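You operate a simulated robot arm through the tools that you are given. There is no shell and no other tool. Be economical: measure what you need, move in short steps, check, and stop when the job is done.

You run a simulated two-armed robot. Do the job below in one go: nothing can be reset, and whatever is moved stays where it is left.

TASK
Put the small blue dish on the top of the pairing bench away on the orange mat. Take the stopper off the green-label flask and lay it down on the top of the pairing bench. Open the green cupboard door, take the teal jar and leave it on the shelf in the small green cupboard and shut the door again. Fetch the short dropper pipette and set it on the grate of the rinse drip pan. Take the pink tube on the top of the pairing bench and put it away on the top of the green bench. Put the red drying tray on the top of the pairing bench away on the top of the drying tray bench. Take the clips jar on the top of the steel loading bench and put it away on the top of the dish bench. Open the green bench drawer. Any order will do. Set down upright: teal jar, clips jar.
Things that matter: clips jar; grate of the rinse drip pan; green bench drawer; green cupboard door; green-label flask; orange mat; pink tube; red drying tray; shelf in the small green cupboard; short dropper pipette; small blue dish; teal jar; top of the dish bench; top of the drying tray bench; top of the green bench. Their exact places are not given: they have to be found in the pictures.

It is judged by the outcome, as a careful person would: the job done as asked, and still so three seconds after it is handed in. It fails if anything else is knocked over, pushed out of place, dropped, spilled or broken. A push-on lid holds only when it is set on centred and level and pressed home; a screw cap is set on level and turned clockwise until tight.

THE ROBOT
Two 7-joint arms with two-finger parallel grippers on one trunk, on a base that drives. Base frame: it is fixed to the floor where the robot stands at the start and does not move with it; the origin is under the middle of the robot, x ahead of it, y to its left, z up. Units: mm, rad, N and s.
The left shoulder is at the start at [60, 189, 1228], the right one opposite. With the tool pointing down near the work surface each hand reaches from about 100 to 620 mm from the robot's upright axis, wherever it stands, measured 20 degrees to its own side. Places, roughly: clips jar [-1750, 1250, 1000]; grate of the rinse drip pan [800, 2000, 700]; green bench drawer [2200, 2400, 700]; green cupboard door [800, -1400, 500]; orange mat [-3400, 1100, 800]; pink tube (4x4x10 cm) [600, 600, 900]; shelf in the small green cupboard [900, -1600, 500]; short dropper pipette (12x2x2 cm) [1100, 0, 800]; small blue dish (5x5x3 cm) [500, 100, 800]; teal jar (8x8x11 cm) [800, 500, 800]; top of the dish bench [2500, 1000, 800]; top of the drying tray bench [-1700, 2000, 800]; top of the green bench [400, -1700, 800]. Payload 3.43 kg a hand.
Tool frame (each hand has its own): the origin (TCP) lies between the finger pads and is the grasp point; the fingertips stand 30 mm ahead of it; z points along the fingers, y is the line along which they close. The gripper opens to 94 mm. The fingers are 28 mm wide and 10 mm thick; the gripper's body (50 by 96 mm) begins 55 mm behind the TCP.
Orientation is told as [roll, pitch, yaw] about the base's x, y, z axes, in that order, counted from this pose: with the fingers straight down and closing along the base's y, the tool's x points along the base's -x, its y along +y and its z along -z.

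THE INTERFACE
- The arms move only by the tool step_arm. It takes "left_rows", "right_rows" or both (then of equal length, played together; a hand with none holds still); each is a list of rows, each an object of numbers (a shift or turn left out is 0, a gripper value left out holds the last): "x", "y", "z": the shift along the base's x, y, z in mm; "rx", "ry", "rz": the turn, a rotation vector about the base's x, y, z in rad; "hand": the opening, from 0 (shut) to 1 (fully open). In form: [{"x": .., "y": .., "z": .., "rx": .., "ry": .., "rz": .., "hand": ..}, ...]. A call has 1 to 8 rows; each row shifts and turns the commanded pose from where the row before left it. A row lasts 0.2 s, in which the tool goes at most 50 mm and 0.15 rad; a call with a longer step from one row to the next is refused whole, and so is a gripper value outside its range. A pose out of reach is approached as far as the arm can. The call stops where the force on the tool passes 40 N (or 10 N more than at its start, if that is more) or the arm is blocked; 0.2 s more then pass. The fingers move at their own pace (about 153 mm/s each) and stop on an object; they squeeze with about 35 N. The grip force told is the motor's: it shows also when the fingers shut on nothing. Time passes only in rows, and 0.2 s behind the last, so rows that do not move let the fingers close. It gives the time, the measured TCP pose, the force on the tool (base axes), the opening and the grip force at its end, in the units of the frame above (readings bear some noise), with the torque about the TCP (base axes, N m) and any sound that the robot's microphone picked up, and new pictures: "show" is both (left out), scene, wrist or none (wrist: the cameras of the hands that moved).
- Cameras (640 x 400 px; columns grow to the right, rows downward): "scene" is now at [-4, 38.4, 1766.9]; the picture's right is [0.56, -0.83, 0.00], its down [-0.70, -0.48, -0.52] and it looks along [0.43, 0.29, -0.85] (base axes); focal length 292 px, centre (320, 200). "left" rides on the left gripper at [76, -14, -103] in its tool frame; the picture's right is [0.18, 0.98, 0.00], its down [-0.75, 0.14, -0.64] and it looks along [-0.63, 0.12, 0.77] (tool axes); focal length 243 px, centre (320, 200). "right" rides on the right gripper at [76, 14, -103] in its tool frame; the picture's right is [-0.18, 0.98, 0.00], its down [-0.75, -0.14, -0.64] and it looks along [-0.63, -0.12, 0.77] (tool axes); focal length 243 px, centre (320, 200).
- lift_body(by): slides the trunk up (or, below 0, down) by that many mm; the arms and the scene camera ride with it, the base frame stays. It gives what a move gives, with no picture.
- steer(legs): drives the robot by 1 to 6 legs, each [ahead, left, turn to the left] in mm, mm and rad, along the robot's own axes; the way and the turn of a leg run together, so that a leg with both is an arc; at most 1500 mm and 3.142 rad a leg. The arms and the cameras ride along, it lands a little off, and it stops where it bumps. It gives what a move gives, and a new picture of the scene camera.
- aim_head(pan, tilt): turns the head with the scene camera to pan (to the left, within 1.501 rad either way) and tilt (down, from -0.506 to 1.204), counted from straight ahead of the robot. It gives what a move gives, and a new picture of the scene camera.
- measure_at(camera, pixels): there is no depth. For up to 12 entries [column, row, z] of the newest picture of that camera ("zoom" is the newest enlarged one), the place [x, y] in the base frame at which the ray of that pixel passes the height z, good to about 2 mm. The clock stands still meanwhile.
- inspect(camera, box): a new picture of the part [left, top, right, bottom] of that camera's present view, enlarged. The clock stands still meanwhile.
- finish_job(): hands the job in; it is judged then, once.

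Work in short steps. Measure before you move; look again where a grasp or a placing could have gone wrong, and mend it. You have 322 turns and 360 pictures in all, those below and enlarged ones among them. Open the grippers and draw the arms clear of the work before you hand the job in, unless the task says otherwise; then end with one line.

The tools are called after ">>>" as name(argument=value, ...) on one line, values as JSON. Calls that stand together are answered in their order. step_arm: Moves the arms, as the interface text tells. Its arguments: {"type":"object","properties":{"left_rows":{"type":"array","items":{"type":"object","properties":{"x":{"type":"number"},"y":{"type":"number"},"z":{"type":"number"},"rx":{"type":"number"},"ry":{"type":"number"},"rz":{"type":"number"},"hand":{"type":"number"}}}},"right_rows":{"type":"array","items":{"type":"object","properties":{"x":{"type":"number"},"y":{"type":"number"},"z":{"type":"number"},"rx":{"type":"number"},"ry":{"type":"number"},"rz":{"type":"number"},"hand":{"type":"number"}}}},"show":{"type":"string","enum":["both","scene","wrist","none"]}},"required":[]} The other tools are called the same way: lift_body (by) slides the trunk up or down; steer (legs) drives the base; aim_head (pan, tilt) turns the head that bears the scene camera; measure_at (camera, pixels) gives the place at which the rays of pixels pass given heights; inspect (camera, box) takes an enlarged picture of a part of a camera's view; finish_job () hands the job in.

At the start:

```text
time_s: 0.0
left_ee_pos: [311.1, 309.6, 1094.7]
left_orientation: [0.0, 0.0, -0.001]
left_force: [0.5, 0.2, -0.1]
left_wrist_torque: [-0.01, -0.04, 0.0]
left_opening: 94.1
left_finger_force: 0.1
right_ee_pos: [285.0, 9.1, 1139.5]
right_orientation: [0.0, 0.0, 0.001]
right_force: [0.9, -0.2, -0.2]
right_wrist_torque: [0.01, -0.02, -0.01]
right_opening: 93.9
right_finger_force: 0.0
trunk travel left (down, up): [-900.0, 90.0]
robot x, y, heading: [1.2, 1.0, 0.0]
head pan, tilt: [0.599, 1.021]
```

scene: 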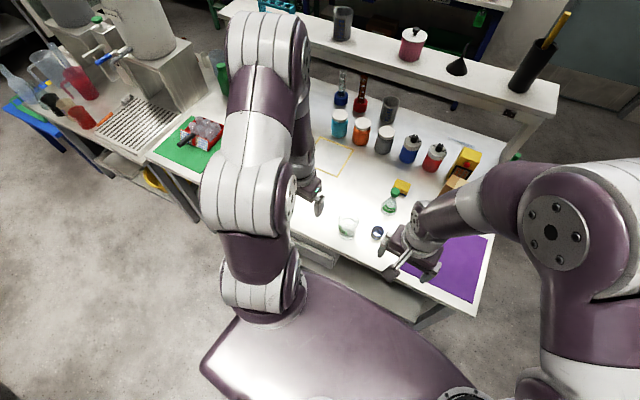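
right: 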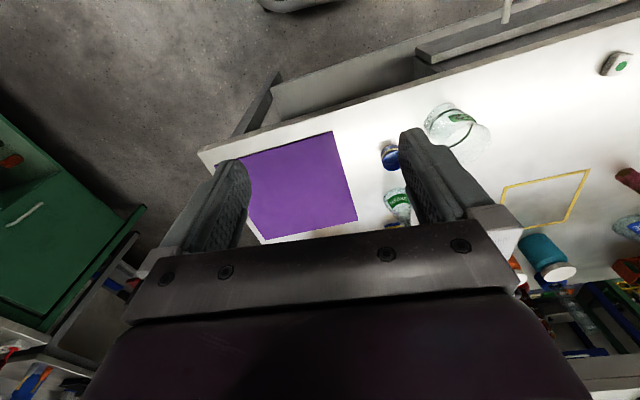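
left: 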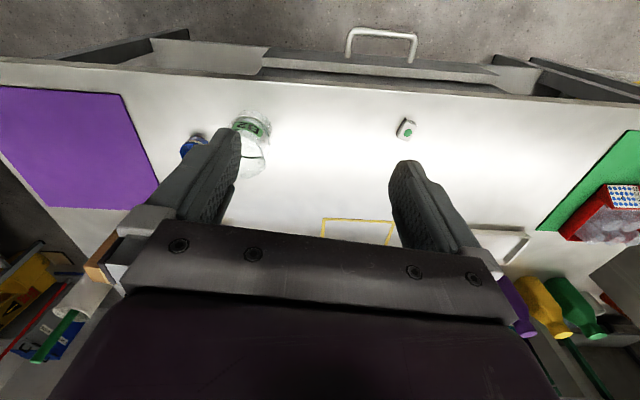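

I start by surveying: the bench ahead shows flasks, jars, a dish. I look more closely at the present view and then around.

>>> inspect(camera="scene", box=[300, 60, 560, 290])

>>> aim_head(pan=0.6, tilt=0.5)

>>> aim_head(pan=-0.5, tilt=0.6)

>>> aim_head(pan=-1.5, tilt=0.5)

>>> aim_head(pan=1.5, tilt=0.4)

```text
1.74 times, centred on (430, 175) of scene
```

zoom: 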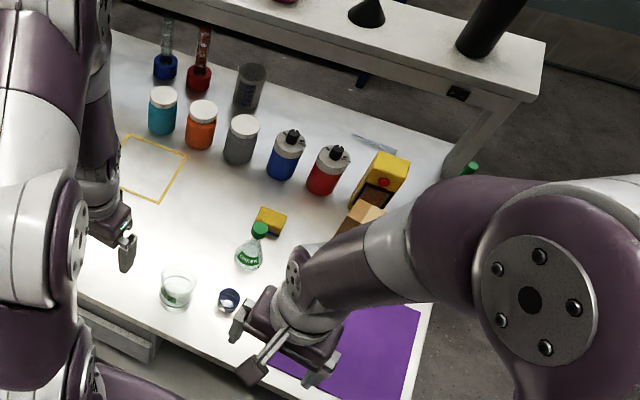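

```text
time_s: 0.9
left_ee_pos: [311.6, 309.3, 1093.9]
left_orientation: [0.0, 0.0, 0.001]
left_force: [0.2, -0.6, -0.4]
left_wrist_torque: [-0.01, 0.02, 0.03]
left_opening: 94.0
left_finger_force: 0.2
right_ee_pos: [285.1, 9.2, 1138.2]
right_orientation: [0.0, 0.0, -0.001]
right_force: [-0.4, -0.3, -0.2]
right_wrist_torque: [0.0, 0.03, 0.0]
right_opening: 94.2
right_finger_force: 0.0
trunk travel left (down, up): [-900.0, 90.0]
robot x, y, heading: [1.3, -0.4, 0.002]
head pan, tilt: [0.6, 0.499]
```

scene: 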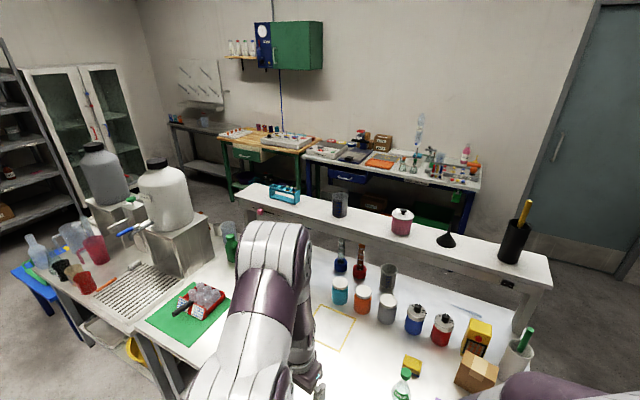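

```text
time_s: 2.3
left_ee_pos: [311.6, 308.9, 1093.6]
left_orientation: [0.0, 0.001, 0.001]
left_force: [0.4, 0.3, -0.1]
left_wrist_torque: [0.01, -0.01, 0.02]
left_opening: 93.8
left_finger_force: 0.1
right_ee_pos: [284.2, 8.2, 1139.9]
right_orientation: [0.0, 0.001, 0.0]
right_force: [0.3, -0.5, -0.1]
right_wrist_torque: [-0.04, -0.02, 0.01]
right_opening: 93.9
right_finger_force: 0.1
trunk travel left (down, up): [-900.0, 90.0]
robot x, y, heading: [4.5, -2.7, 0.003]
head pan, tilt: [-0.499, 0.6]
```

scene: 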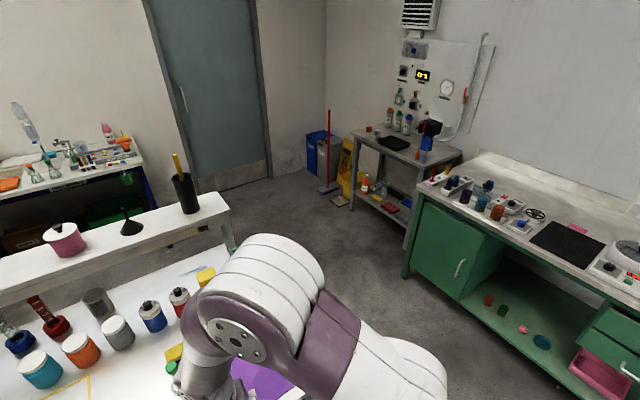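

```text
time_s: 3.5
left_ee_pos: [311.6, 308.4, 1094.4]
left_orientation: [-0.001, 0.0, -0.001]
left_force: [-0.2, 0.5, 1.0]
left_wrist_torque: [-0.02, 0.03, 0.02]
left_opening: 93.9
left_finger_force: 0.0
right_ee_pos: [285.6, 8.8, 1137.8]
right_orientation: [-0.001, 0.0, -0.001]
right_force: [-0.7, -0.3, -0.4]
right_wrist_torque: [-0.02, -0.01, -0.03]
right_opening: 94.1
right_finger_force: 0.0
trunk travel left (down, up): [-900.0, 90.0]
robot x, y, heading: [1.8, -1.7, 0.003]
head pan, tilt: [-1.499, 0.499]
```

scene: 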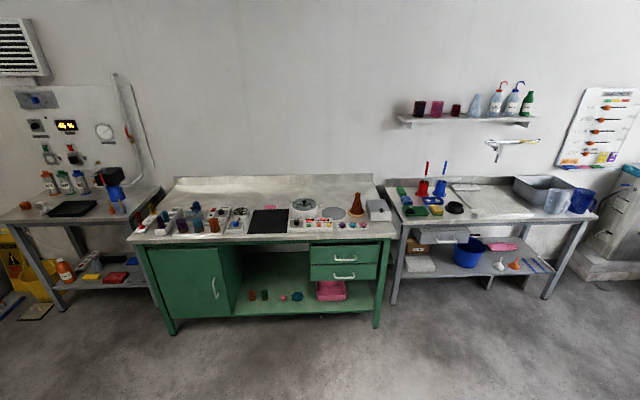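

```text
time_s: 6.2
left_ee_pos: [311.4, 308.9, 1094.8]
left_orientation: [-0.001, 0.0, 0.0]
left_force: [0.2, 0.6, -0.6]
left_wrist_torque: [0.03, -0.02, 0.01]
left_opening: 94.0
left_finger_force: 0.0
right_ee_pos: [285.9, 8.7, 1139.8]
right_orientation: [-0.001, 0.001, 0.0]
right_force: [0.4, -0.6, 1.2]
right_wrist_torque: [-0.01, -0.01, 0.0]
right_opening: 94.2
right_finger_force: 0.1
trunk travel left (down, up): [-900.0, 90.0]
robot x, y, heading: [-1.5, 2.5, -0.001]
head pan, tilt: [1.499, 0.4]
```

scene: 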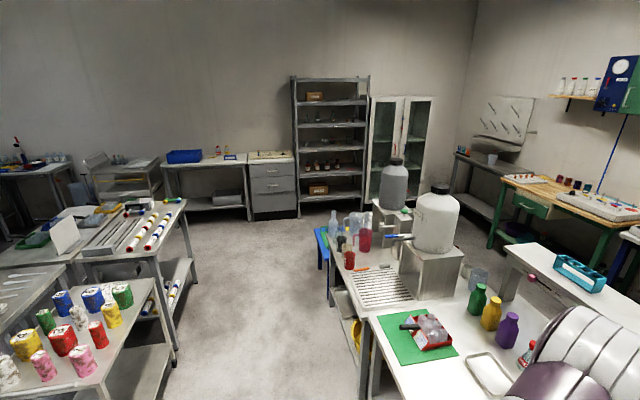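

The overview is known now. I enlarge the left end of the bench in this view and the loading bench with the many jars.

>>> inspect(camera="scene", box=[340, 230, 580, 400])

>>> inspect(camera="scene", box=[0, 180, 220, 400])

>>> aim_head(pan=1.0, tilt=0.8)

>>> aim_head(pan=0.2, tilt=1.0)

```text
2.35 times, centred on (460, 315) of scene
```

zoom: 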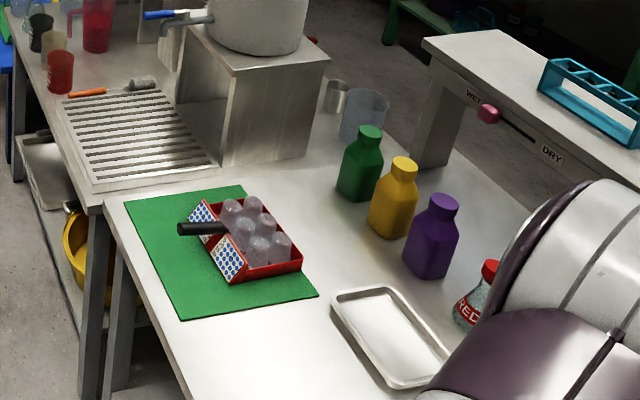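

```text
1.82 times, centred on (110, 290) of scene
```

zoom: 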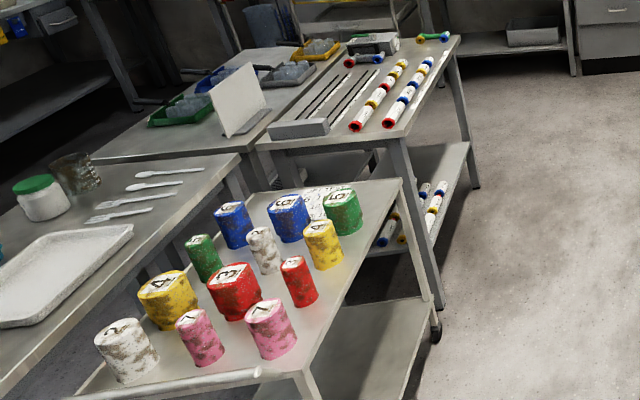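

```text
time_s: 7.1
left_ee_pos: [311.4, 308.7, 1095.1]
left_orientation: [-0.002, 0.0, 0.0]
left_force: [0.0, -0.4, -0.1]
left_wrist_torque: [-0.01, 0.02, -0.02]
left_opening: 94.0
left_finger_force: 0.1
right_ee_pos: [285.5, 9.7, 1138.6]
right_orientation: [0.001, 0.001, 0.0]
right_force: [0.3, 1.2, 0.4]
right_wrist_torque: [0.0, 0.02, 0.01]
right_opening: 93.8
right_finger_force: 0.1
trunk travel left (down, up): [-900.0, 90.0]
robot x, y, heading: [0.7, -0.0, -0.0]
head pan, tilt: [1.0, 0.799]
```

scene: 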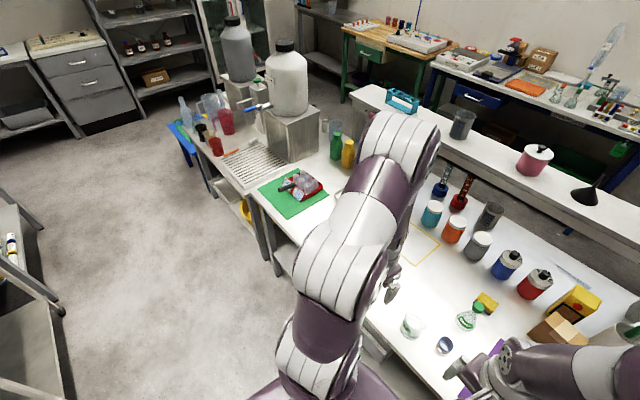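

```text
time_s: 8.2
left_ee_pos: [310.3, 309.7, 1095.2]
left_orientation: [0.002, 0.0, 0.0]
left_force: [-0.6, -0.7, 0.3]
left_wrist_torque: [0.02, 0.04, 0.0]
left_opening: 93.9
left_finger_force: 0.0
right_ee_pos: [285.3, 8.6, 1138.8]
right_orientation: [0.001, -0.002, -0.001]
right_force: [0.0, 0.2, 0.0]
right_wrist_torque: [0.0, -0.01, -0.01]
right_opening: 94.0
right_finger_force: 0.2
trunk travel left (down, up): [-900.0, 90.0]
robot x, y, heading: [-0.4, -1.5, 0.004]
head pan, tilt: [0.201, 1.0]
```

scene: 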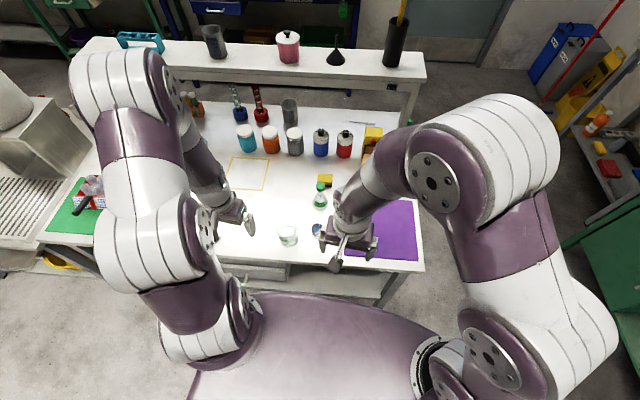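

I measure key items: teal jar base (247,152), blue dish (317,230), green mat (70,215), yellow frame, flask base (320,207), pipette (362,122).

>>> measure_at(camera="scene", pixels=[[247, 151, 800], [317, 230, 800], [70, 215, 800], [248, 174, 800], [320, 207, 800], [362, 122, 800], [90, 190, 820], [187, 108, 820], [289, 237, 800], [240, 122, 800], [424, 269, 800], [428, 75, 1000]])

>>> inspect(camera="scene", box=[160, 80, 420, 280])

>>> inspect(camera="left", box=[0, 0, 640, 400])

```text
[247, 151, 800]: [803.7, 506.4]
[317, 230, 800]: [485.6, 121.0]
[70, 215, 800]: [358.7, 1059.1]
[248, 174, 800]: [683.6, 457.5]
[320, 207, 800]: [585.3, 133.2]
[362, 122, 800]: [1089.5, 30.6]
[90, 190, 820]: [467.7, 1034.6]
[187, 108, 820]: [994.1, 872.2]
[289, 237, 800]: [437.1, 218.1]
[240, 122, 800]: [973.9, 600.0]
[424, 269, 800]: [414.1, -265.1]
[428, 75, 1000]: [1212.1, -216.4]
```

```text
2.00 times, centred on (290, 180) of scene
```

zoom: 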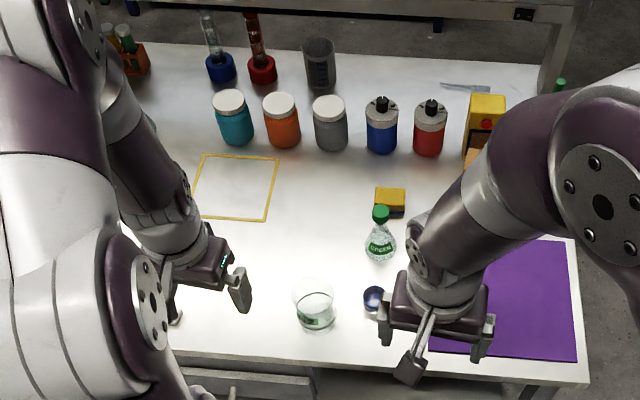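

```text
1.00 times, centred on (320, 200) of left
```

zoom: 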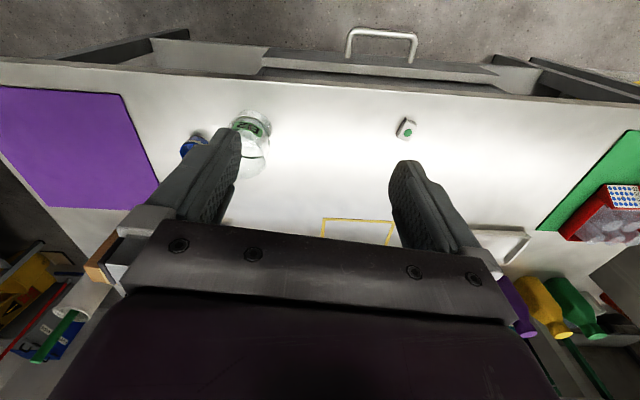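

The left arm hides part of the bench; I back off to get an open view of it.

>>> steer(legs=[[-500, 0, 0]])

>>> aim_head(pan=0.5, tilt=0.6)

>>> inspect(camera="scene", box=[100, 100, 440, 340])

```text
time_s: 11.1
left_ee_pos: [-183.0, 309.0, 1093.6]
left_orientation: [-0.001, 0.003, 0.003]
left_force: [0.9, -0.4, 0.2]
left_wrist_torque: [0.04, -0.01, -0.01]
left_opening: 93.7
left_finger_force: 0.0
right_ee_pos: [-206.6, 9.8, 1136.8]
right_orientation: [-0.001, 0.0, 0.001]
right_force: [0.1, 0.5, 1.2]
right_wrist_torque: [0.04, -0.02, -0.02]
right_opening: 94.0
right_finger_force: 0.0
trunk travel left (down, up): [-900.0, 90.0]
robot x, y, heading: [-493.8, -1.8, 0.003]
head pan, tilt: [0.201, 1.0]
```

scene: 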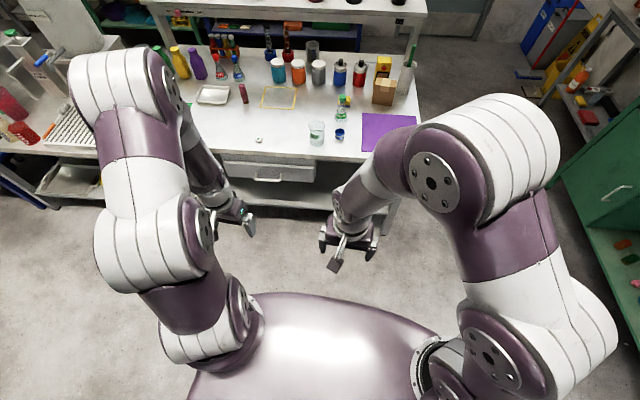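

```text
time_s: 12.0
left_ee_pos: [-183.9, 309.0, 1094.8]
left_orientation: [-0.001, 0.001, 0.001]
left_force: [-0.3, 0.0, -0.7]
left_wrist_torque: [-0.02, 0.01, 0.0]
left_opening: 93.8
left_finger_force: 0.1
right_ee_pos: [-206.5, 8.6, 1138.4]
right_orientation: [-0.001, -0.001, 0.003]
right_force: [-0.6, 0.4, 0.1]
right_wrist_torque: [0.01, 0.01, -0.01]
right_opening: 94.1
right_finger_force: 0.0
trunk travel left (down, up): [-900.0, 90.0]
robot x, y, heading: [-491.2, 2.7, 0.002]
head pan, tilt: [0.499, 0.6]
```

scene: 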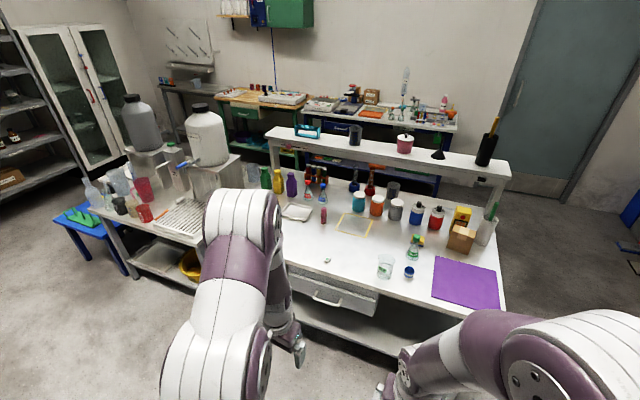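

```text
1.67 times, centred on (270, 220) of scene
```

zoom: 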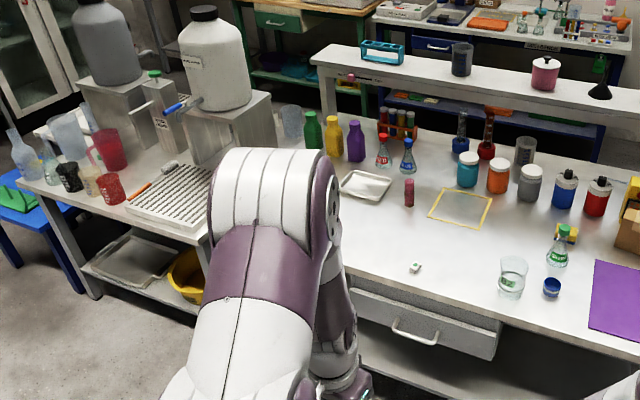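

The pink tube is at zoom (408,193), standing beside the yellow frame. I measure bench edges and item bases.

>>> measure_at(camera="zoom", pixels=[[408, 206, 800], [466, 187, 800], [550, 294, 800], [556, 266, 800], [414, 268, 800], [510, 295, 800], [360, 270, 800], [170, 195, 750], [215, 165, 750], [130, 205, 750], [170, 230, 750], [365, 190, 800]])

>>> measure_at(camera="scene", pixels=[[505, 310, 800], [380, 292, 800], [497, 214, 800], [510, 178, 1000], [480, 212, 800], [500, 200, 0], [310, 330, 700]])

>>> inspect(camera="scene", box=[380, 160, 540, 320])

```text
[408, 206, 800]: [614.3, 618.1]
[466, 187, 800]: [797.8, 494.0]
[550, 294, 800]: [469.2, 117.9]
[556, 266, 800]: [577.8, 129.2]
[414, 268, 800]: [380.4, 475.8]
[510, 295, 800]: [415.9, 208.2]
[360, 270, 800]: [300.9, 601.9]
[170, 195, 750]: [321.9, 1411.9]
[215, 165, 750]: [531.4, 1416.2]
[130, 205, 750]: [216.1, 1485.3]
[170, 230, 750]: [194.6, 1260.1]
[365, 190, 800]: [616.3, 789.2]
```

```text
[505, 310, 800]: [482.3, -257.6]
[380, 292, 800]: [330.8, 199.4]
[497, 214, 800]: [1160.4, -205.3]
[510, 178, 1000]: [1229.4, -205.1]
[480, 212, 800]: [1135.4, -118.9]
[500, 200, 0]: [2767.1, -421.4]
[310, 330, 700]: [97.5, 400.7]
```

```text
2.50 times, centred on (460, 240) of scene
```

zoom: 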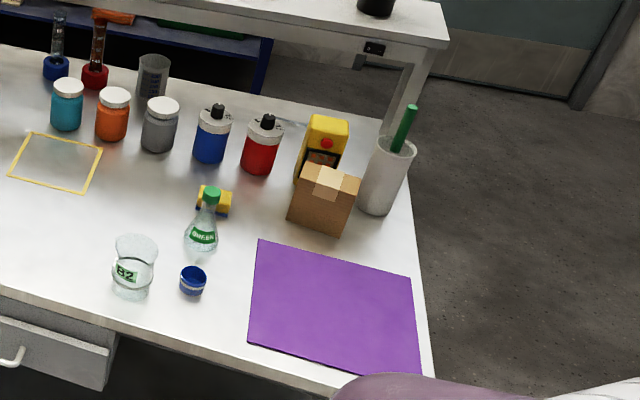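

Bench front edge lies at x≈330, tube at (614,618), teal jar at (800,497). I drive in front of those and look steeply down to see how close the body gets to the bench.

>>> steer(legs=[[0, 300, 0], [480, 0, 0]])

>>> aim_head(pan=0.0, tilt=1.2)

```text
time_s: 16.5
left_ee_pos: [291.8, 605.3, 1093.9]
left_orientation: [0.0, 0.001, -0.003]
left_force: [-0.1, -0.7, 0.5]
left_wrist_torque: [0.01, 0.01, -0.01]
left_opening: 93.8
left_finger_force: 0.1
right_ee_pos: [267.8, 304.4, 1138.9]
right_orientation: [0.001, 0.0, -0.001]
right_force: [0.4, -0.2, -0.1]
right_wrist_torque: [0.03, 0.01, 0.02]
right_opening: 94.0
right_finger_force: 0.1
trunk travel left (down, up): [-900.0, 90.0]
robot x, y, heading: [-17.7, 294.7, -0.003]
head pan, tilt: [0.499, 0.6]
```

scene: 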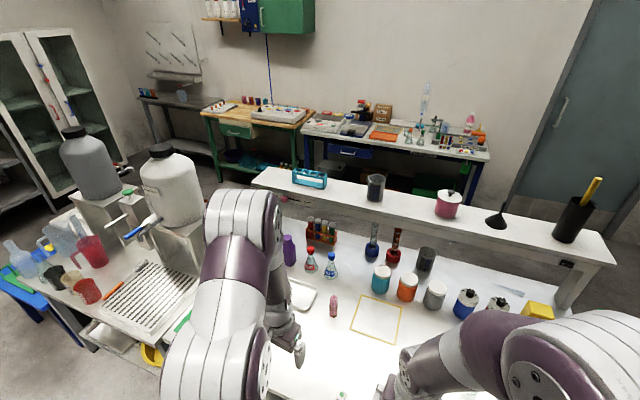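

```text
time_s: 17.5
left_ee_pos: [293.3, 604.6, 1094.8]
left_orientation: [0.001, 0.0, 0.0]
left_force: [0.2, -0.3, 0.2]
left_wrist_torque: [-0.01, 0.01, -0.01]
left_opening: 93.9
left_finger_force: 0.0
right_ee_pos: [267.2, 304.8, 1139.5]
right_orientation: [0.0, -0.001, -0.002]
right_force: [-0.2, -0.2, 0.3]
right_wrist_torque: [0.03, 0.02, -0.05]
right_opening: 94.0
right_finger_force: 0.1
trunk travel left (down, up): [-900.0, 90.0]
robot x, y, heading: [-18.4, 301.4, -0.004]
head pan, tilt: [0.0, 1.201]
```

scene: 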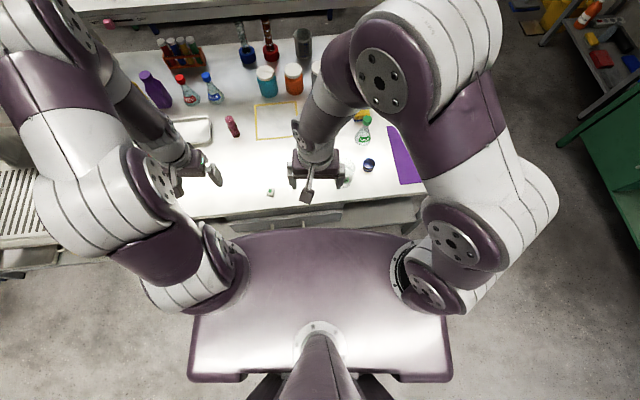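

I measure the body's front edge (320,231) at plausible heights, plus the objects.

>>> measure_at(camera="scene", pixels=[[320, 231, 1100], [320, 231, 1200], [320, 231, 1000], [320, 231, 800], [233, 136, 800], [268, 93, 800], [200, 384, 1100], [440, 384, 1100]])

```text
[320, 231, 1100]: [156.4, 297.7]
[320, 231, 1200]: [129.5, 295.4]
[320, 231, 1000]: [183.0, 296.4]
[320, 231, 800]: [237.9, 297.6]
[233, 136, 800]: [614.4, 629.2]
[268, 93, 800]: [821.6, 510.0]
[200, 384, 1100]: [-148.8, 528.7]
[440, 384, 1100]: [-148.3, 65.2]
```

The body reaches only ~170 mm ahead of the axis, so I creep ahead a bit.

>>> steer(legs=[[80, 60, 0]])

```text
time_s: 18.6
left_ee_pos: [371.7, 663.3, 1095.2]
left_orientation: [0.0, 0.001, -0.004]
left_force: [0.8, -0.6, -0.4]
left_wrist_torque: [-0.02, 0.01, 0.01]
left_opening: 93.9
left_finger_force: 0.0
right_ee_pos: [345.0, 364.0, 1138.7]
right_orientation: [0.001, -0.002, -0.004]
right_force: [-0.3, 0.5, -0.1]
right_wrist_torque: [-0.01, 0.01, 0.02]
right_opening: 93.9
right_finger_force: 0.1
trunk travel left (down, up): [-900.0, 90.0]
robot x, y, heading: [61.6, 354.8, -0.003]
head pan, tilt: [0.0, 1.201]
```

scene: 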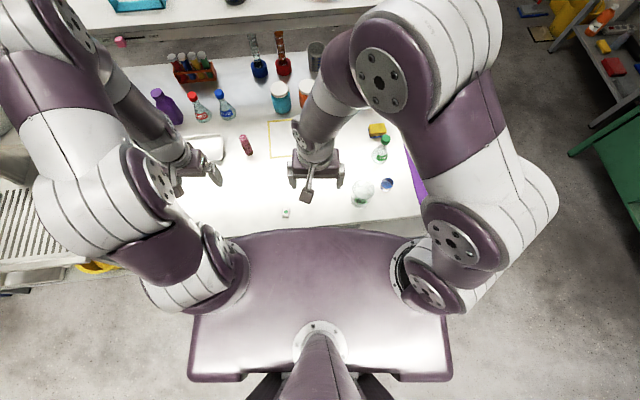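

No bump; the tube stands at about (614,622). I move the left hand over it at height 970.

>>> step_arm(left_rows=[{"x": 40, "y": -7, "z": -20}, {"x": 40, "y": -7, "z": -20}, {"x": 40, "y": -7, "z": -20}, {"x": 40, "y": -7, "z": -20}, {"x": 40, "y": -7, "z": -20}, {"x": 42, "y": -7, "z": -20}])

```text
time_s: 20.0
left_ee_pos: [617.1, 623.2, 975.7]
left_orientation: [0.001, 0.001, -0.004]
left_force: [0.3, 0.1, 1.3]
left_wrist_torque: [0.0, 0.04, 0.01]
left_opening: 93.9
left_finger_force: 0.0
right_ee_pos: [347.1, 365.0, 1139.0]
right_orientation: [0.001, 0.002, -0.004]
right_force: [1.1, -1.0, 0.3]
right_wrist_torque: [-0.01, 0.04, -0.01]
right_opening: 94.0
right_finger_force: 0.0
trunk travel left (down, up): [-900.0, 90.0]
robot x, y, heading: [59.8, 352.3, -0.006]
head pan, tilt: [0.0, 1.201]
```

scene: 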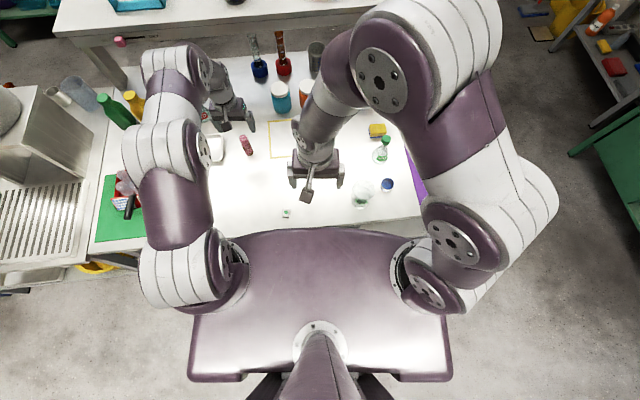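
left: 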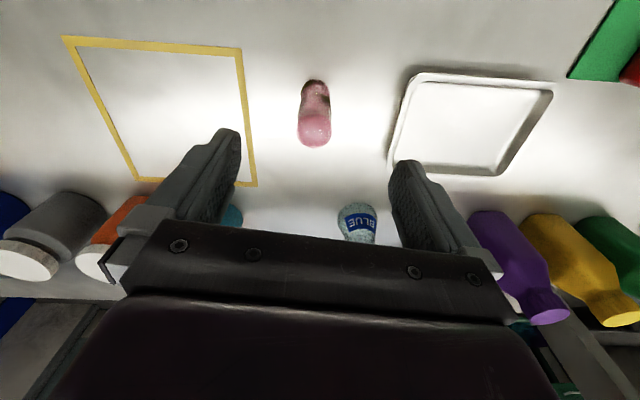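

I measure the tube's foot (315,84) and top (314,131) in the left camera.

>>> measure_at(camera="left", pixels=[[315, 84, 800], [314, 131, 900], [314, 131, 880], [392, 160, 815]])

```text
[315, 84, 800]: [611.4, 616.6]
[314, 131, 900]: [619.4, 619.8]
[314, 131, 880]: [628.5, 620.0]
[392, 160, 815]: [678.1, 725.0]
```

Tube axis is at about (615,618). I lower around it and close.

>>> step_arm(left_rows=[{"x": -1, "y": -2, "z": -40}, {"x": -1, "y": -2, "z": -40}, {"z": -33}, {"hand": 0}, {"hand": 0}, {"hand": 0}], show="wrist")

```text
time_s: 21.4
left_ee_pos: [613.7, 618.1, 863.0]
left_orientation: [0.002, 0.0, -0.003]
left_force: [-1.1, 0.1, 0.4]
left_wrist_torque: [-0.01, 0.01, -0.01]
left_opening: 33.5
left_finger_force: 35.5
right_ee_pos: [346.4, 363.4, 1138.8]
right_orientation: [-0.001, 0.0, -0.004]
right_force: [-1.0, 0.0, 0.4]
right_wrist_torque: [-0.02, 0.03, 0.04]
right_opening: 94.0
right_finger_force: 0.1
trunk travel left (down, up): [-900.0, 90.0]
robot x, y, heading: [58.5, 358.4, -0.007]
head pan, tilt: [0.0, 1.201]
```

left: 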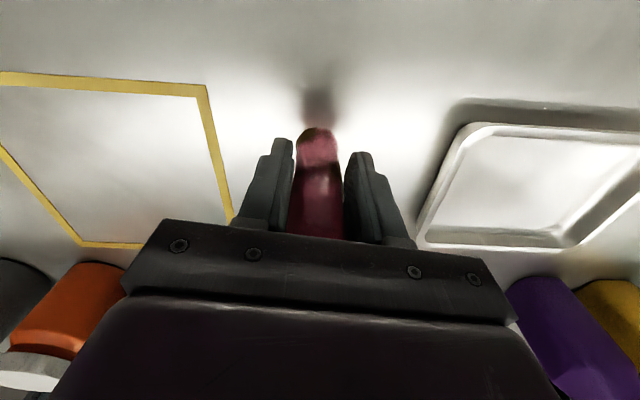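

The tube is held (33.5 mm). I lift it and draw the hand back to its carry pose.

>>> step_arm(left_rows=[{"z": 48}, {"z": 48}, {"z": 48}, {"x": -30, "z": 35}, {"x": -45, "z": 20}, {"x": -45, "z": 20}, {"x": -45}, {"x": -45}], show="none")

>>> steer(legs=[[40, 230, 0]])

```text
time_s: 23.2
left_ee_pos: [403.1, 619.3, 1081.6]
left_orientation: [0.001, -0.002, -0.005]
left_force: [0.7, -0.4, -1.2]
left_wrist_torque: [0.01, -0.02, 0.0]
left_opening: 33.3
left_finger_force: 35.0
right_ee_pos: [345.5, 364.4, 1138.3]
right_orientation: [-0.001, 0.0, -0.004]
right_force: [-0.2, 0.0, 0.8]
right_wrist_torque: [-0.01, 0.0, -0.02]
right_opening: 93.9
right_finger_force: 0.0
trunk travel left (down, up): [-900.0, 90.0]
robot x, y, heading: [59.1, 356.4, -0.001]
head pan, tilt: [0.0, 1.201]
```

```text
time_s: 25.0
left_ee_pos: [442.2, 853.1, 1082.7]
left_orientation: [0.001, 0.0, 0.002]
left_force: [0.3, -0.6, -1.0]
left_wrist_torque: [0.02, 0.01, -0.01]
left_opening: 33.2
left_finger_force: 35.0
right_ee_pos: [385.8, 596.6, 1138.6]
right_orientation: [0.001, 0.0, 0.001]
right_force: [-1.2, -0.3, -1.0]
right_wrist_torque: [0.01, -0.01, 0.0]
right_opening: 94.2
right_finger_force: 0.2
trunk travel left (down, up): [-900.0, 90.0]
robot x, y, heading: [100.4, 585.9, 0.002]
head pan, tilt: [0.0, 1.201]
```

scene: 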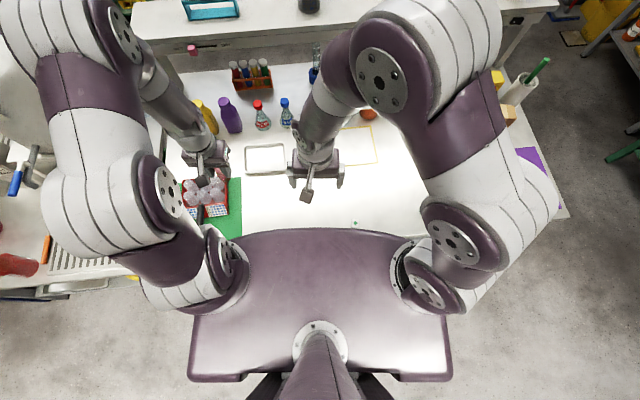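

Robot at (100,586). I tilt the right hand forward 0.8 rad while moving it to a point behind and above the teal jar (808,502).

>>> step_arm(right_rows=[{"x": 39, "y": -12, "z": -12, "ry": -0.1}, {"x": 39, "y": -12, "z": -12, "ry": -0.1}, {"x": 39, "y": -12, "z": -12, "ry": -0.1}, {"x": 39, "y": -12, "z": -12, "ry": -0.1}, {"x": 39, "y": -12, "z": -12, "ry": -0.1}, {"x": 39, "y": -12, "z": -12, "ry": -0.1}, {"x": 39, "y": -12, "z": -12, "ry": -0.1}, {"x": 39, "y": -12, "z": -12, "ry": -0.1}])

```text
time_s: 26.8
left_ee_pos: [444.4, 852.2, 1081.0]
left_orientation: [0.001, 0.002, 0.002]
left_force: [0.2, 0.1, 0.2]
left_wrist_torque: [0.0, 0.03, 0.0]
left_opening: 33.0
left_finger_force: 34.8
right_ee_pos: [700.8, 502.4, 1039.7]
right_orientation: [-0.001, -0.797, 0.002]
right_force: [0.6, -1.0, -0.1]
right_wrist_torque: [-0.01, -0.01, -0.02]
right_opening: 93.8
right_finger_force: 0.0
trunk travel left (down, up): [-900.0, 90.0]
robot x, y, heading: [101.9, 587.9, -0.001]
head pan, tilt: [0.0, 1.201]
```

scene: 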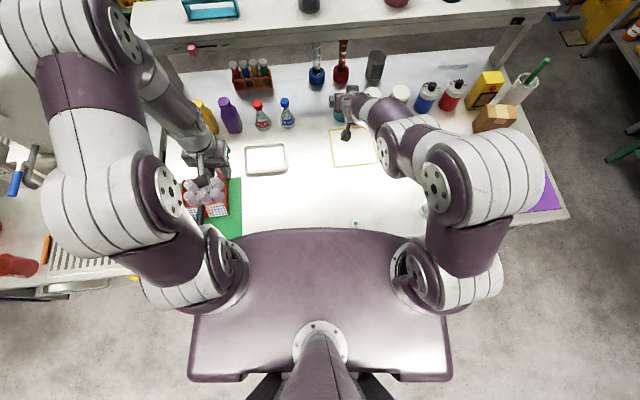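
right: 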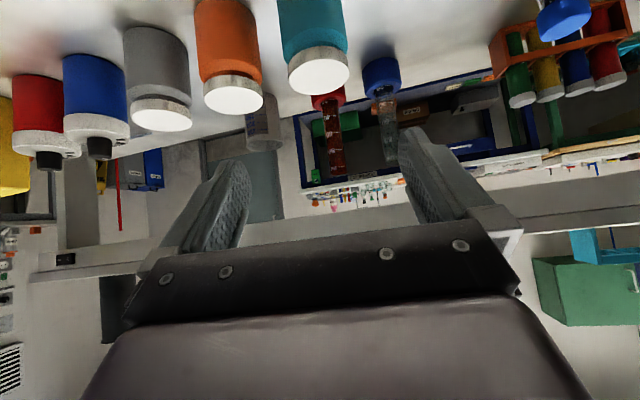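

The lid top of the teal jar is at (319,71); I measure it.

>>> measure_at(camera="right", pixels=[[319, 71, 910], [319, 71, 900], [288, 72, 910], [350, 68, 910], [233, 97, 910]])

```text
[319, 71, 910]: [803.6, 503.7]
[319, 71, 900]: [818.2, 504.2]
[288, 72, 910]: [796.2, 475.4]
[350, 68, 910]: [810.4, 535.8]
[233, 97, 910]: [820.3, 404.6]
```

Jar axis ≈(804,504), top ≈910. I drop to the line of approach, then advance along the tool axis to (800,504,874).

>>> step_arm(right_rows=[{"x": 6, "y": 1, "z": -40}, {"x": 7, "y": 1, "z": -40}, {"x": 29, "z": -28}, {"x": 29, "z": -28}])

```text
time_s: 27.8
left_ee_pos: [442.9, 854.3, 1080.9]
left_orientation: [0.0, 0.001, 0.001]
left_force: [0.8, -1.0, -0.6]
left_wrist_torque: [0.0, 0.0, 0.02]
left_opening: 33.3
left_finger_force: 35.2
right_ee_pos: [769.2, 504.3, 906.0]
right_orientation: [-0.001, -0.798, 0.003]
right_force: [1.2, -0.1, 0.6]
right_wrist_torque: [-0.01, 0.04, 0.01]
right_opening: 94.2
right_finger_force: 0.2
trunk travel left (down, up): [-900.0, 90.0]
robot x, y, heading: [103.1, 589.1, 0.006]
head pan, tilt: [0.0, 1.201]
```

scene: 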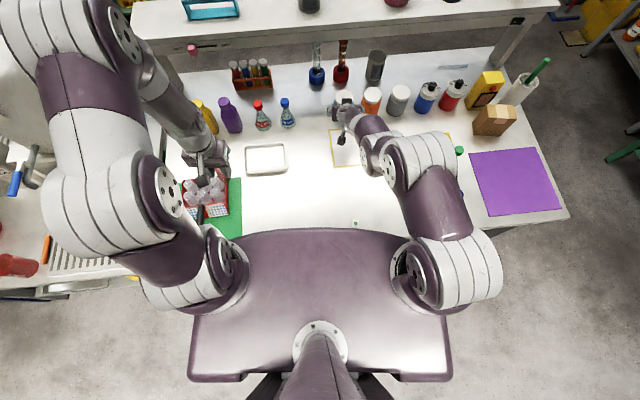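
right: 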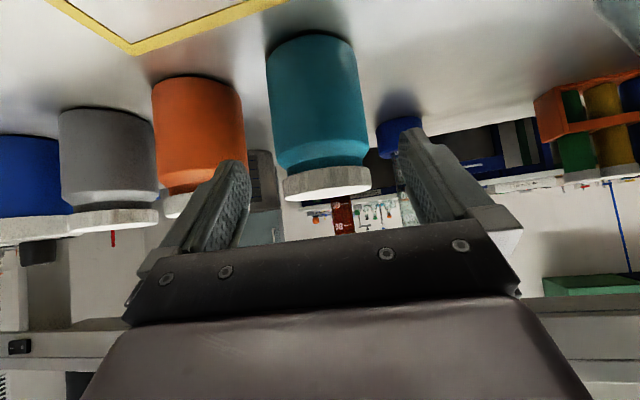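

Jar is centred between the fingers. I advance the last 44 mm and close.

>>> step_arm(right_rows=[{"x": 16, "z": -15}, {"x": 14, "z": -15}, {"hand": 0}, {"hand": 0}, {"hand": 0}])

```text
time_s: 29.0
left_ee_pos: [442.0, 853.7, 1081.3]
left_orientation: [0.0, 0.001, 0.002]
left_force: [0.2, -0.1, 0.8]
left_wrist_torque: [0.0, 0.0, -0.01]
left_opening: 32.9
left_finger_force: 35.4
right_ee_pos: [800.1, 504.2, 877.6]
right_orientation: [-0.002, -0.8, 0.002]
right_force: [0.2, -0.2, -0.6]
right_wrist_torque: [0.01, 0.04, 0.01]
right_opening: 69.8
right_finger_force: 35.2
trunk travel left (down, up): [-900.0, 90.0]
robot x, y, heading: [103.7, 586.3, 0.003]
head pan, tilt: [0.0, 1.201]
```

scene: 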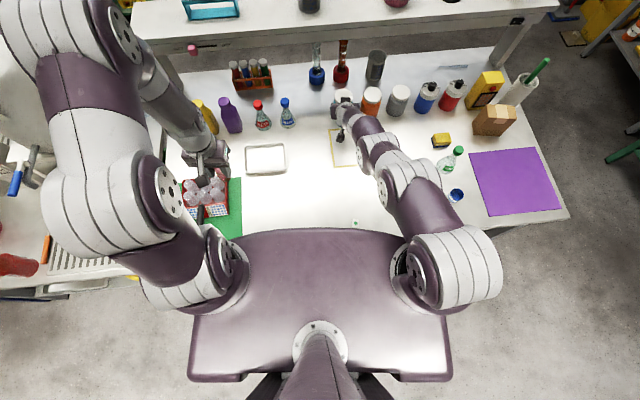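
right: 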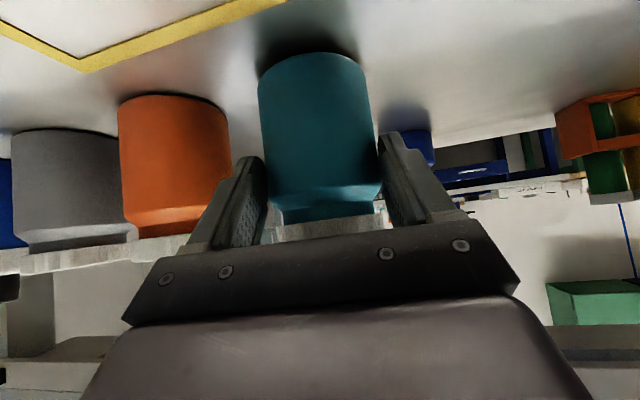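

Jar held (69.8 mm). I lift it straight up and draw it back.

>>> step_arm(right_rows=[{"z": 30}, {"z": 45}, {"z": 45}, {"x": -30, "z": 40}, {"x": -45, "y": 10, "z": 10}, {"x": -45, "y": 10}, {"x": -45, "y": 10}, {"x": -45, "y": 10}], show="scene")

```text
time_s: 30.8
left_ee_pos: [441.1, 854.1, 1081.8]
left_orientation: [0.0, 0.001, 0.004]
left_force: [-0.2, 0.8, -0.7]
left_wrist_torque: [0.0, -0.04, 0.03]
left_opening: 33.0
left_finger_force: 35.1
right_ee_pos: [671.6, 583.6, 1015.2]
right_orientation: [-0.004, -0.801, 0.002]
right_force: [0.1, 0.5, -0.2]
right_wrist_torque: [0.03, -0.02, 0.04]
right_opening: 69.8
right_finger_force: 34.5
right hand out of reach, approached as far as the arm can: row 6, 7, 8
trunk travel left (down, up): [-900.0, 90.0]
robot x, y, heading: [101.2, 585.4, 0.003]
head pan, tilt: [0.0, 1.201]
```

scene: 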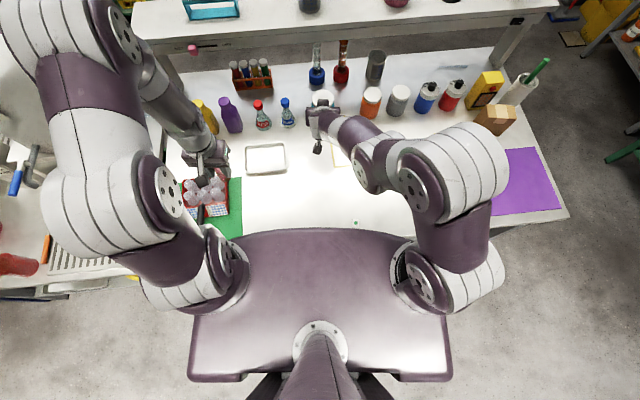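

The right arm is at a reach limit when drawn in, but it is clear of everything. I back away from the bench and swing toward the green bench, with a look at it before approaching.

>>> steer(legs=[[-480, 0, 0], [0, -1190, 0], [0, 0, -1.571]])

>>> aim_head(pan=0.3, tilt=0.6)

```text
time_s: 43.1
left_ee_pos: [-133.4, -959.1, 1081.7]
left_orientation: [-0.002, 0.001, -1.571]
left_force: [-0.6, 0.4, -0.6]
left_wrist_torque: [0.0, -0.01, 0.02]
left_opening: 33.0
left_finger_force: 35.3
right_ee_pos: [-407.3, -1187.8, 1013.9]
right_orientation: [0.0, -0.798, -1.568]
right_force: [-0.2, -0.3, -0.1]
right_wrist_torque: [-0.01, -0.04, 0.0]
right_opening: 69.7
right_finger_force: 35.2
trunk travel left (down, up): [-900.0, 90.0]
robot x, y, heading: [-396.6, -618.4, -1.565]
head pan, tilt: [0.0, 1.201]
```

scene: 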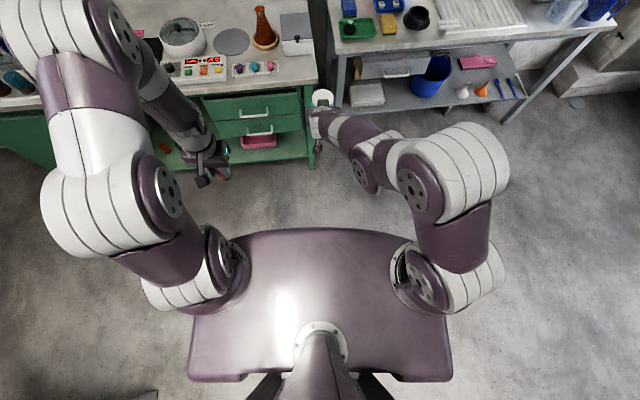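

```text
time_s: 44.1
left_ee_pos: [-133.8, -958.6, 1082.7]
left_orientation: [0.0, 0.001, -1.57]
left_force: [1.2, -0.1, -0.7]
left_wrist_torque: [0.0, 0.0, -0.02]
left_opening: 33.1
left_finger_force: 34.5
right_ee_pos: [-406.2, -1188.6, 1014.0]
right_orientation: [-0.002, -0.8, -1.569]
right_force: [-0.9, -1.3, -0.9]
right_wrist_torque: [0.0, -0.02, -0.01]
right_opening: 69.7
right_finger_force: 34.8
trunk travel left (down, up): [-900.0, 90.0]
robot x, y, heading: [-394.9, -616.0, -1.571]
head pan, tilt: [0.3, 0.6]
```

scene: 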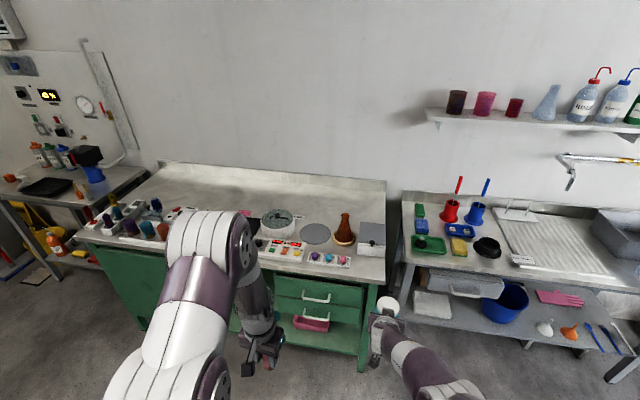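

I measure the green bench's edges and its clear spots.

>>> measure_at(camera="scene", pixels=[[384, 284, 800], [250, 262, 800], [78, 240, 800], [317, 293, 620], [260, 195, 800], [317, 233, 800], [250, 240, 800], [200, 190, 800], [360, 190, 800]])

>>> inspect(camera="scene", box=[60, 150, 400, 380])

```text
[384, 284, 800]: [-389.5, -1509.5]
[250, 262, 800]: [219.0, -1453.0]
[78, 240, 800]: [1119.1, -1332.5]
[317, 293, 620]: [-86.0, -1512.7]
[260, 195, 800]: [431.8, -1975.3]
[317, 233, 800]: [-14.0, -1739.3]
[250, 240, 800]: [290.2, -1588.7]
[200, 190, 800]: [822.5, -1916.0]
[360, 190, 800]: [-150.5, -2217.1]
```

```text
1.74 times, centred on (230, 265) of scene
```

zoom: 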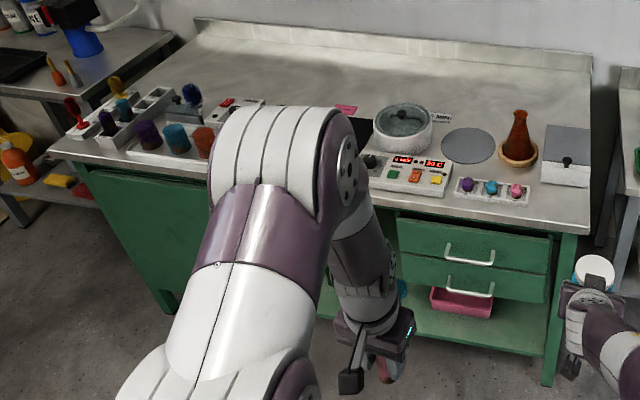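

The bench front runs from (-390,-1510) to (1119,-1333). I shift along it to x≈500 squared up to the bench and view the top.

>>> steer(legs=[[0, 900, 0], [0, 0, 0.117]])

>>> aim_head(pan=0.0, tilt=0.75)

```text
time_s: 49.5
left_ee_pos: [807.2, -923.6, 1082.1]
left_orientation: [0.001, 0.0, -1.449]
left_force: [-0.3, 0.2, -0.6]
left_wrist_torque: [-0.05, -0.01, -0.01]
left_opening: 32.7
left_finger_force: 34.7
right_ee_pos: [565.4, -1184.7, 1013.9]
right_orientation: [-0.001, -0.801, -1.449]
right_force: [-0.3, 0.3, 0.0]
right_wrist_torque: [0.0, -0.02, -0.01]
right_opening: 69.4
right_finger_force: 34.5
trunk travel left (down, up): [-900.0, 90.0]
robot x, y, heading: [509.5, -615.5, -1.45]
head pan, tilt: [0.3, 0.6]
```

scene: 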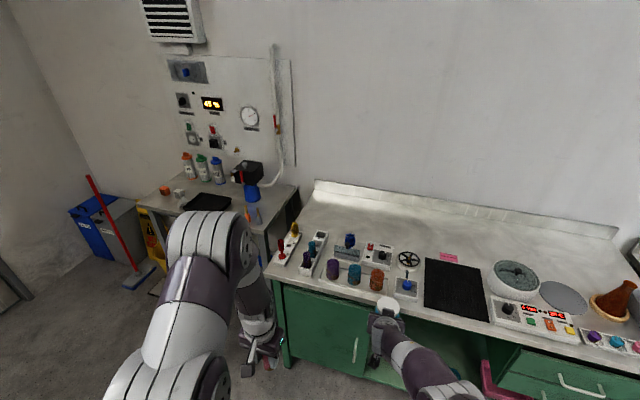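

```text
time_s: 50.3
left_ee_pos: [808.0, -922.9, 1082.1]
left_orientation: [-0.001, 0.0, -1.448]
left_force: [0.6, 0.6, -0.8]
left_wrist_torque: [0.02, 0.03, -0.01]
left_opening: 32.8
left_finger_force: 35.3
right_ee_pos: [566.4, -1184.5, 1014.4]
right_orientation: [-0.004, -0.799, -1.45]
right_force: [0.0, -0.2, -1.4]
right_wrist_torque: [0.03, 0.02, 0.0]
right_opening: 69.6
right_finger_force: 35.1
trunk travel left (down, up): [-900.0, 90.0]
robot x, y, heading: [508.2, -614.3, -1.446]
head pan, tilt: [0.0, 0.75]
```

scene: 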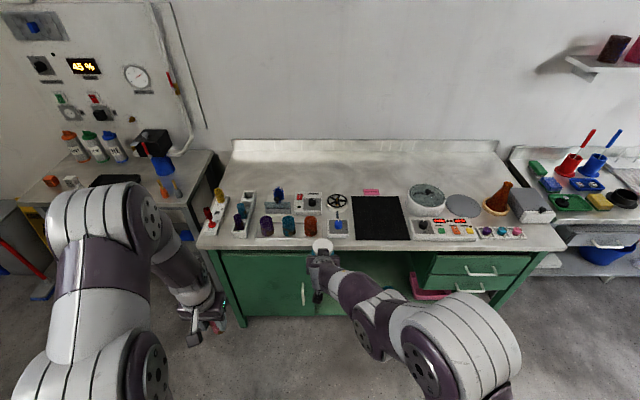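

The back half of the bench top is clear. I measure a spot at (320,175), the item row's back (340,192), the front edge and the door handle.

>>> measure_at(camera="scene", pixels=[[320, 175, 800], [350, 190, 800], [340, 247, 800], [198, 248, 800], [565, 250, 800], [303, 283, 600], [303, 304, 560], [320, 150, 800], [395, 185, 800], [219, 256, 760], [325, 256, 760]])

>>> inspect(camera="scene", box=[190, 130, 430, 330])

```text
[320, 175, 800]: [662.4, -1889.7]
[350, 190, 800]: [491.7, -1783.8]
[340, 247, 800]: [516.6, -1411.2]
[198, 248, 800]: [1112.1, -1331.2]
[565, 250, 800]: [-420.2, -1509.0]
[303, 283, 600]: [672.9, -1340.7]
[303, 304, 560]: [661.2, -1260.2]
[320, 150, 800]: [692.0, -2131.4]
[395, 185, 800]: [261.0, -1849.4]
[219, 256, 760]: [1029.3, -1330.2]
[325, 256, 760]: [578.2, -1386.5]
```

```text
2.00 times, centred on (310, 230) of scene
```

zoom: 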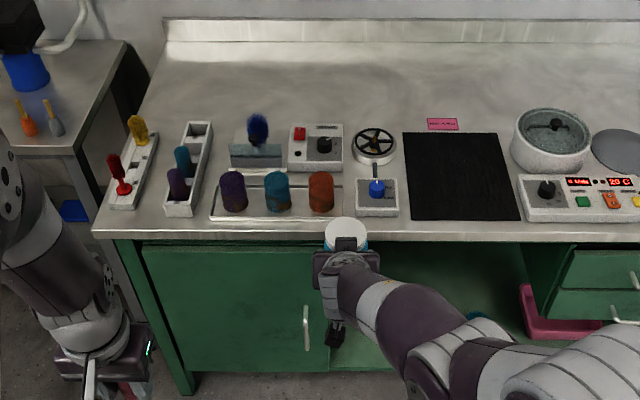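

I set the tube on the bare strip behind the item row, near (560,-1810). I drive up to the bench first stopping a little short.

>>> steer(legs=[[0, -296, 0], [500, 0, 0]])

>>> aim_head(pan=0.2, tilt=1.1)

```text
time_s: 54.9
left_ee_pos: [571.9, -1464.7, 1081.7]
left_orientation: [0.0, 0.0, -1.458]
left_force: [-0.9, 0.2, -0.1]
left_wrist_torque: [0.01, 0.0, -0.02]
left_opening: 33.0
left_finger_force: 35.2
right_ee_pos: [327.6, -1723.0, 1014.3]
right_orientation: [-0.003, -0.799, -1.458]
right_force: [0.4, 0.4, -1.5]
right_wrist_torque: [0.02, -0.02, -0.01]
right_opening: 69.6
right_finger_force: 35.0
trunk travel left (down, up): [-900.0, 90.0]
robot x, y, heading: [271.7, -1156.4, -1.457]
head pan, tilt: [0.0, 0.75]
```

scene: 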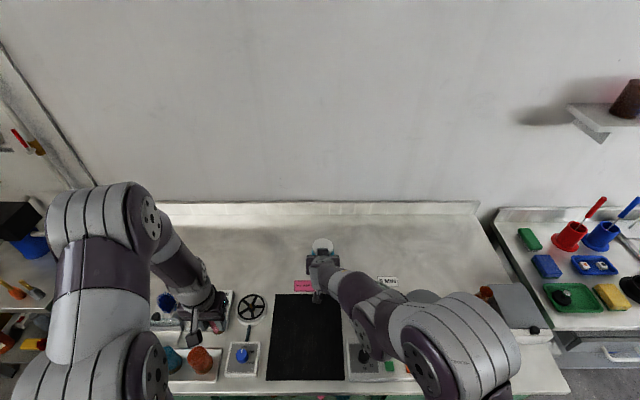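

```text
time_s: 55.7
left_ee_pos: [572.1, -1466.2, 1081.6]
left_orientation: [0.0, -0.001, -1.457]
left_force: [-0.9, 0.5, -0.7]
left_wrist_torque: [-0.01, -0.01, 0.03]
left_opening: 32.8
left_finger_force: 35.1
right_ee_pos: [327.4, -1724.6, 1013.4]
right_orientation: [-0.004, -0.799, -1.458]
right_force: [0.0, 0.1, -0.5]
right_wrist_torque: [0.03, -0.02, 0.03]
right_opening: 69.6
right_finger_force: 34.6
trunk travel left (down, up): [-900.0, 90.0]
robot x, y, heading: [272.9, -1156.9, -1.451]
head pan, tilt: [0.201, 1.1]
```

scene: 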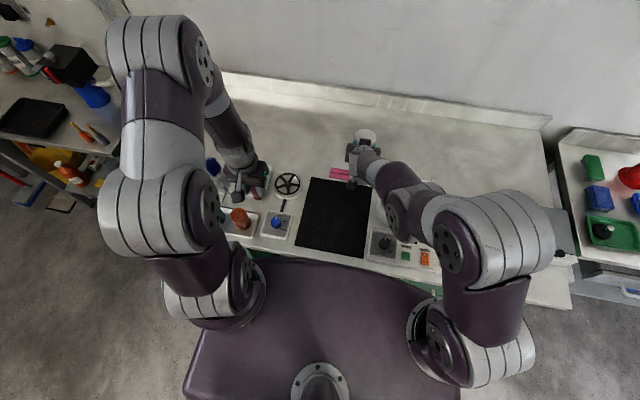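

I measure the wheel's back edge (289,172) and candidate spot (300,152) behind it.

>>> measure_at(camera="scene", pixels=[[289, 172, 830], [289, 172, 800], [300, 155, 800], [330, 178, 800], [255, 243, 800], [310, 177, 800]])

```text
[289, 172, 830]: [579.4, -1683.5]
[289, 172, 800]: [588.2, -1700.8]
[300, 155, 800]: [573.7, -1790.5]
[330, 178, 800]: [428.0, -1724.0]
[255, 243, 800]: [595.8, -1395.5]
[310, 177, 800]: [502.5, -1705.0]
```

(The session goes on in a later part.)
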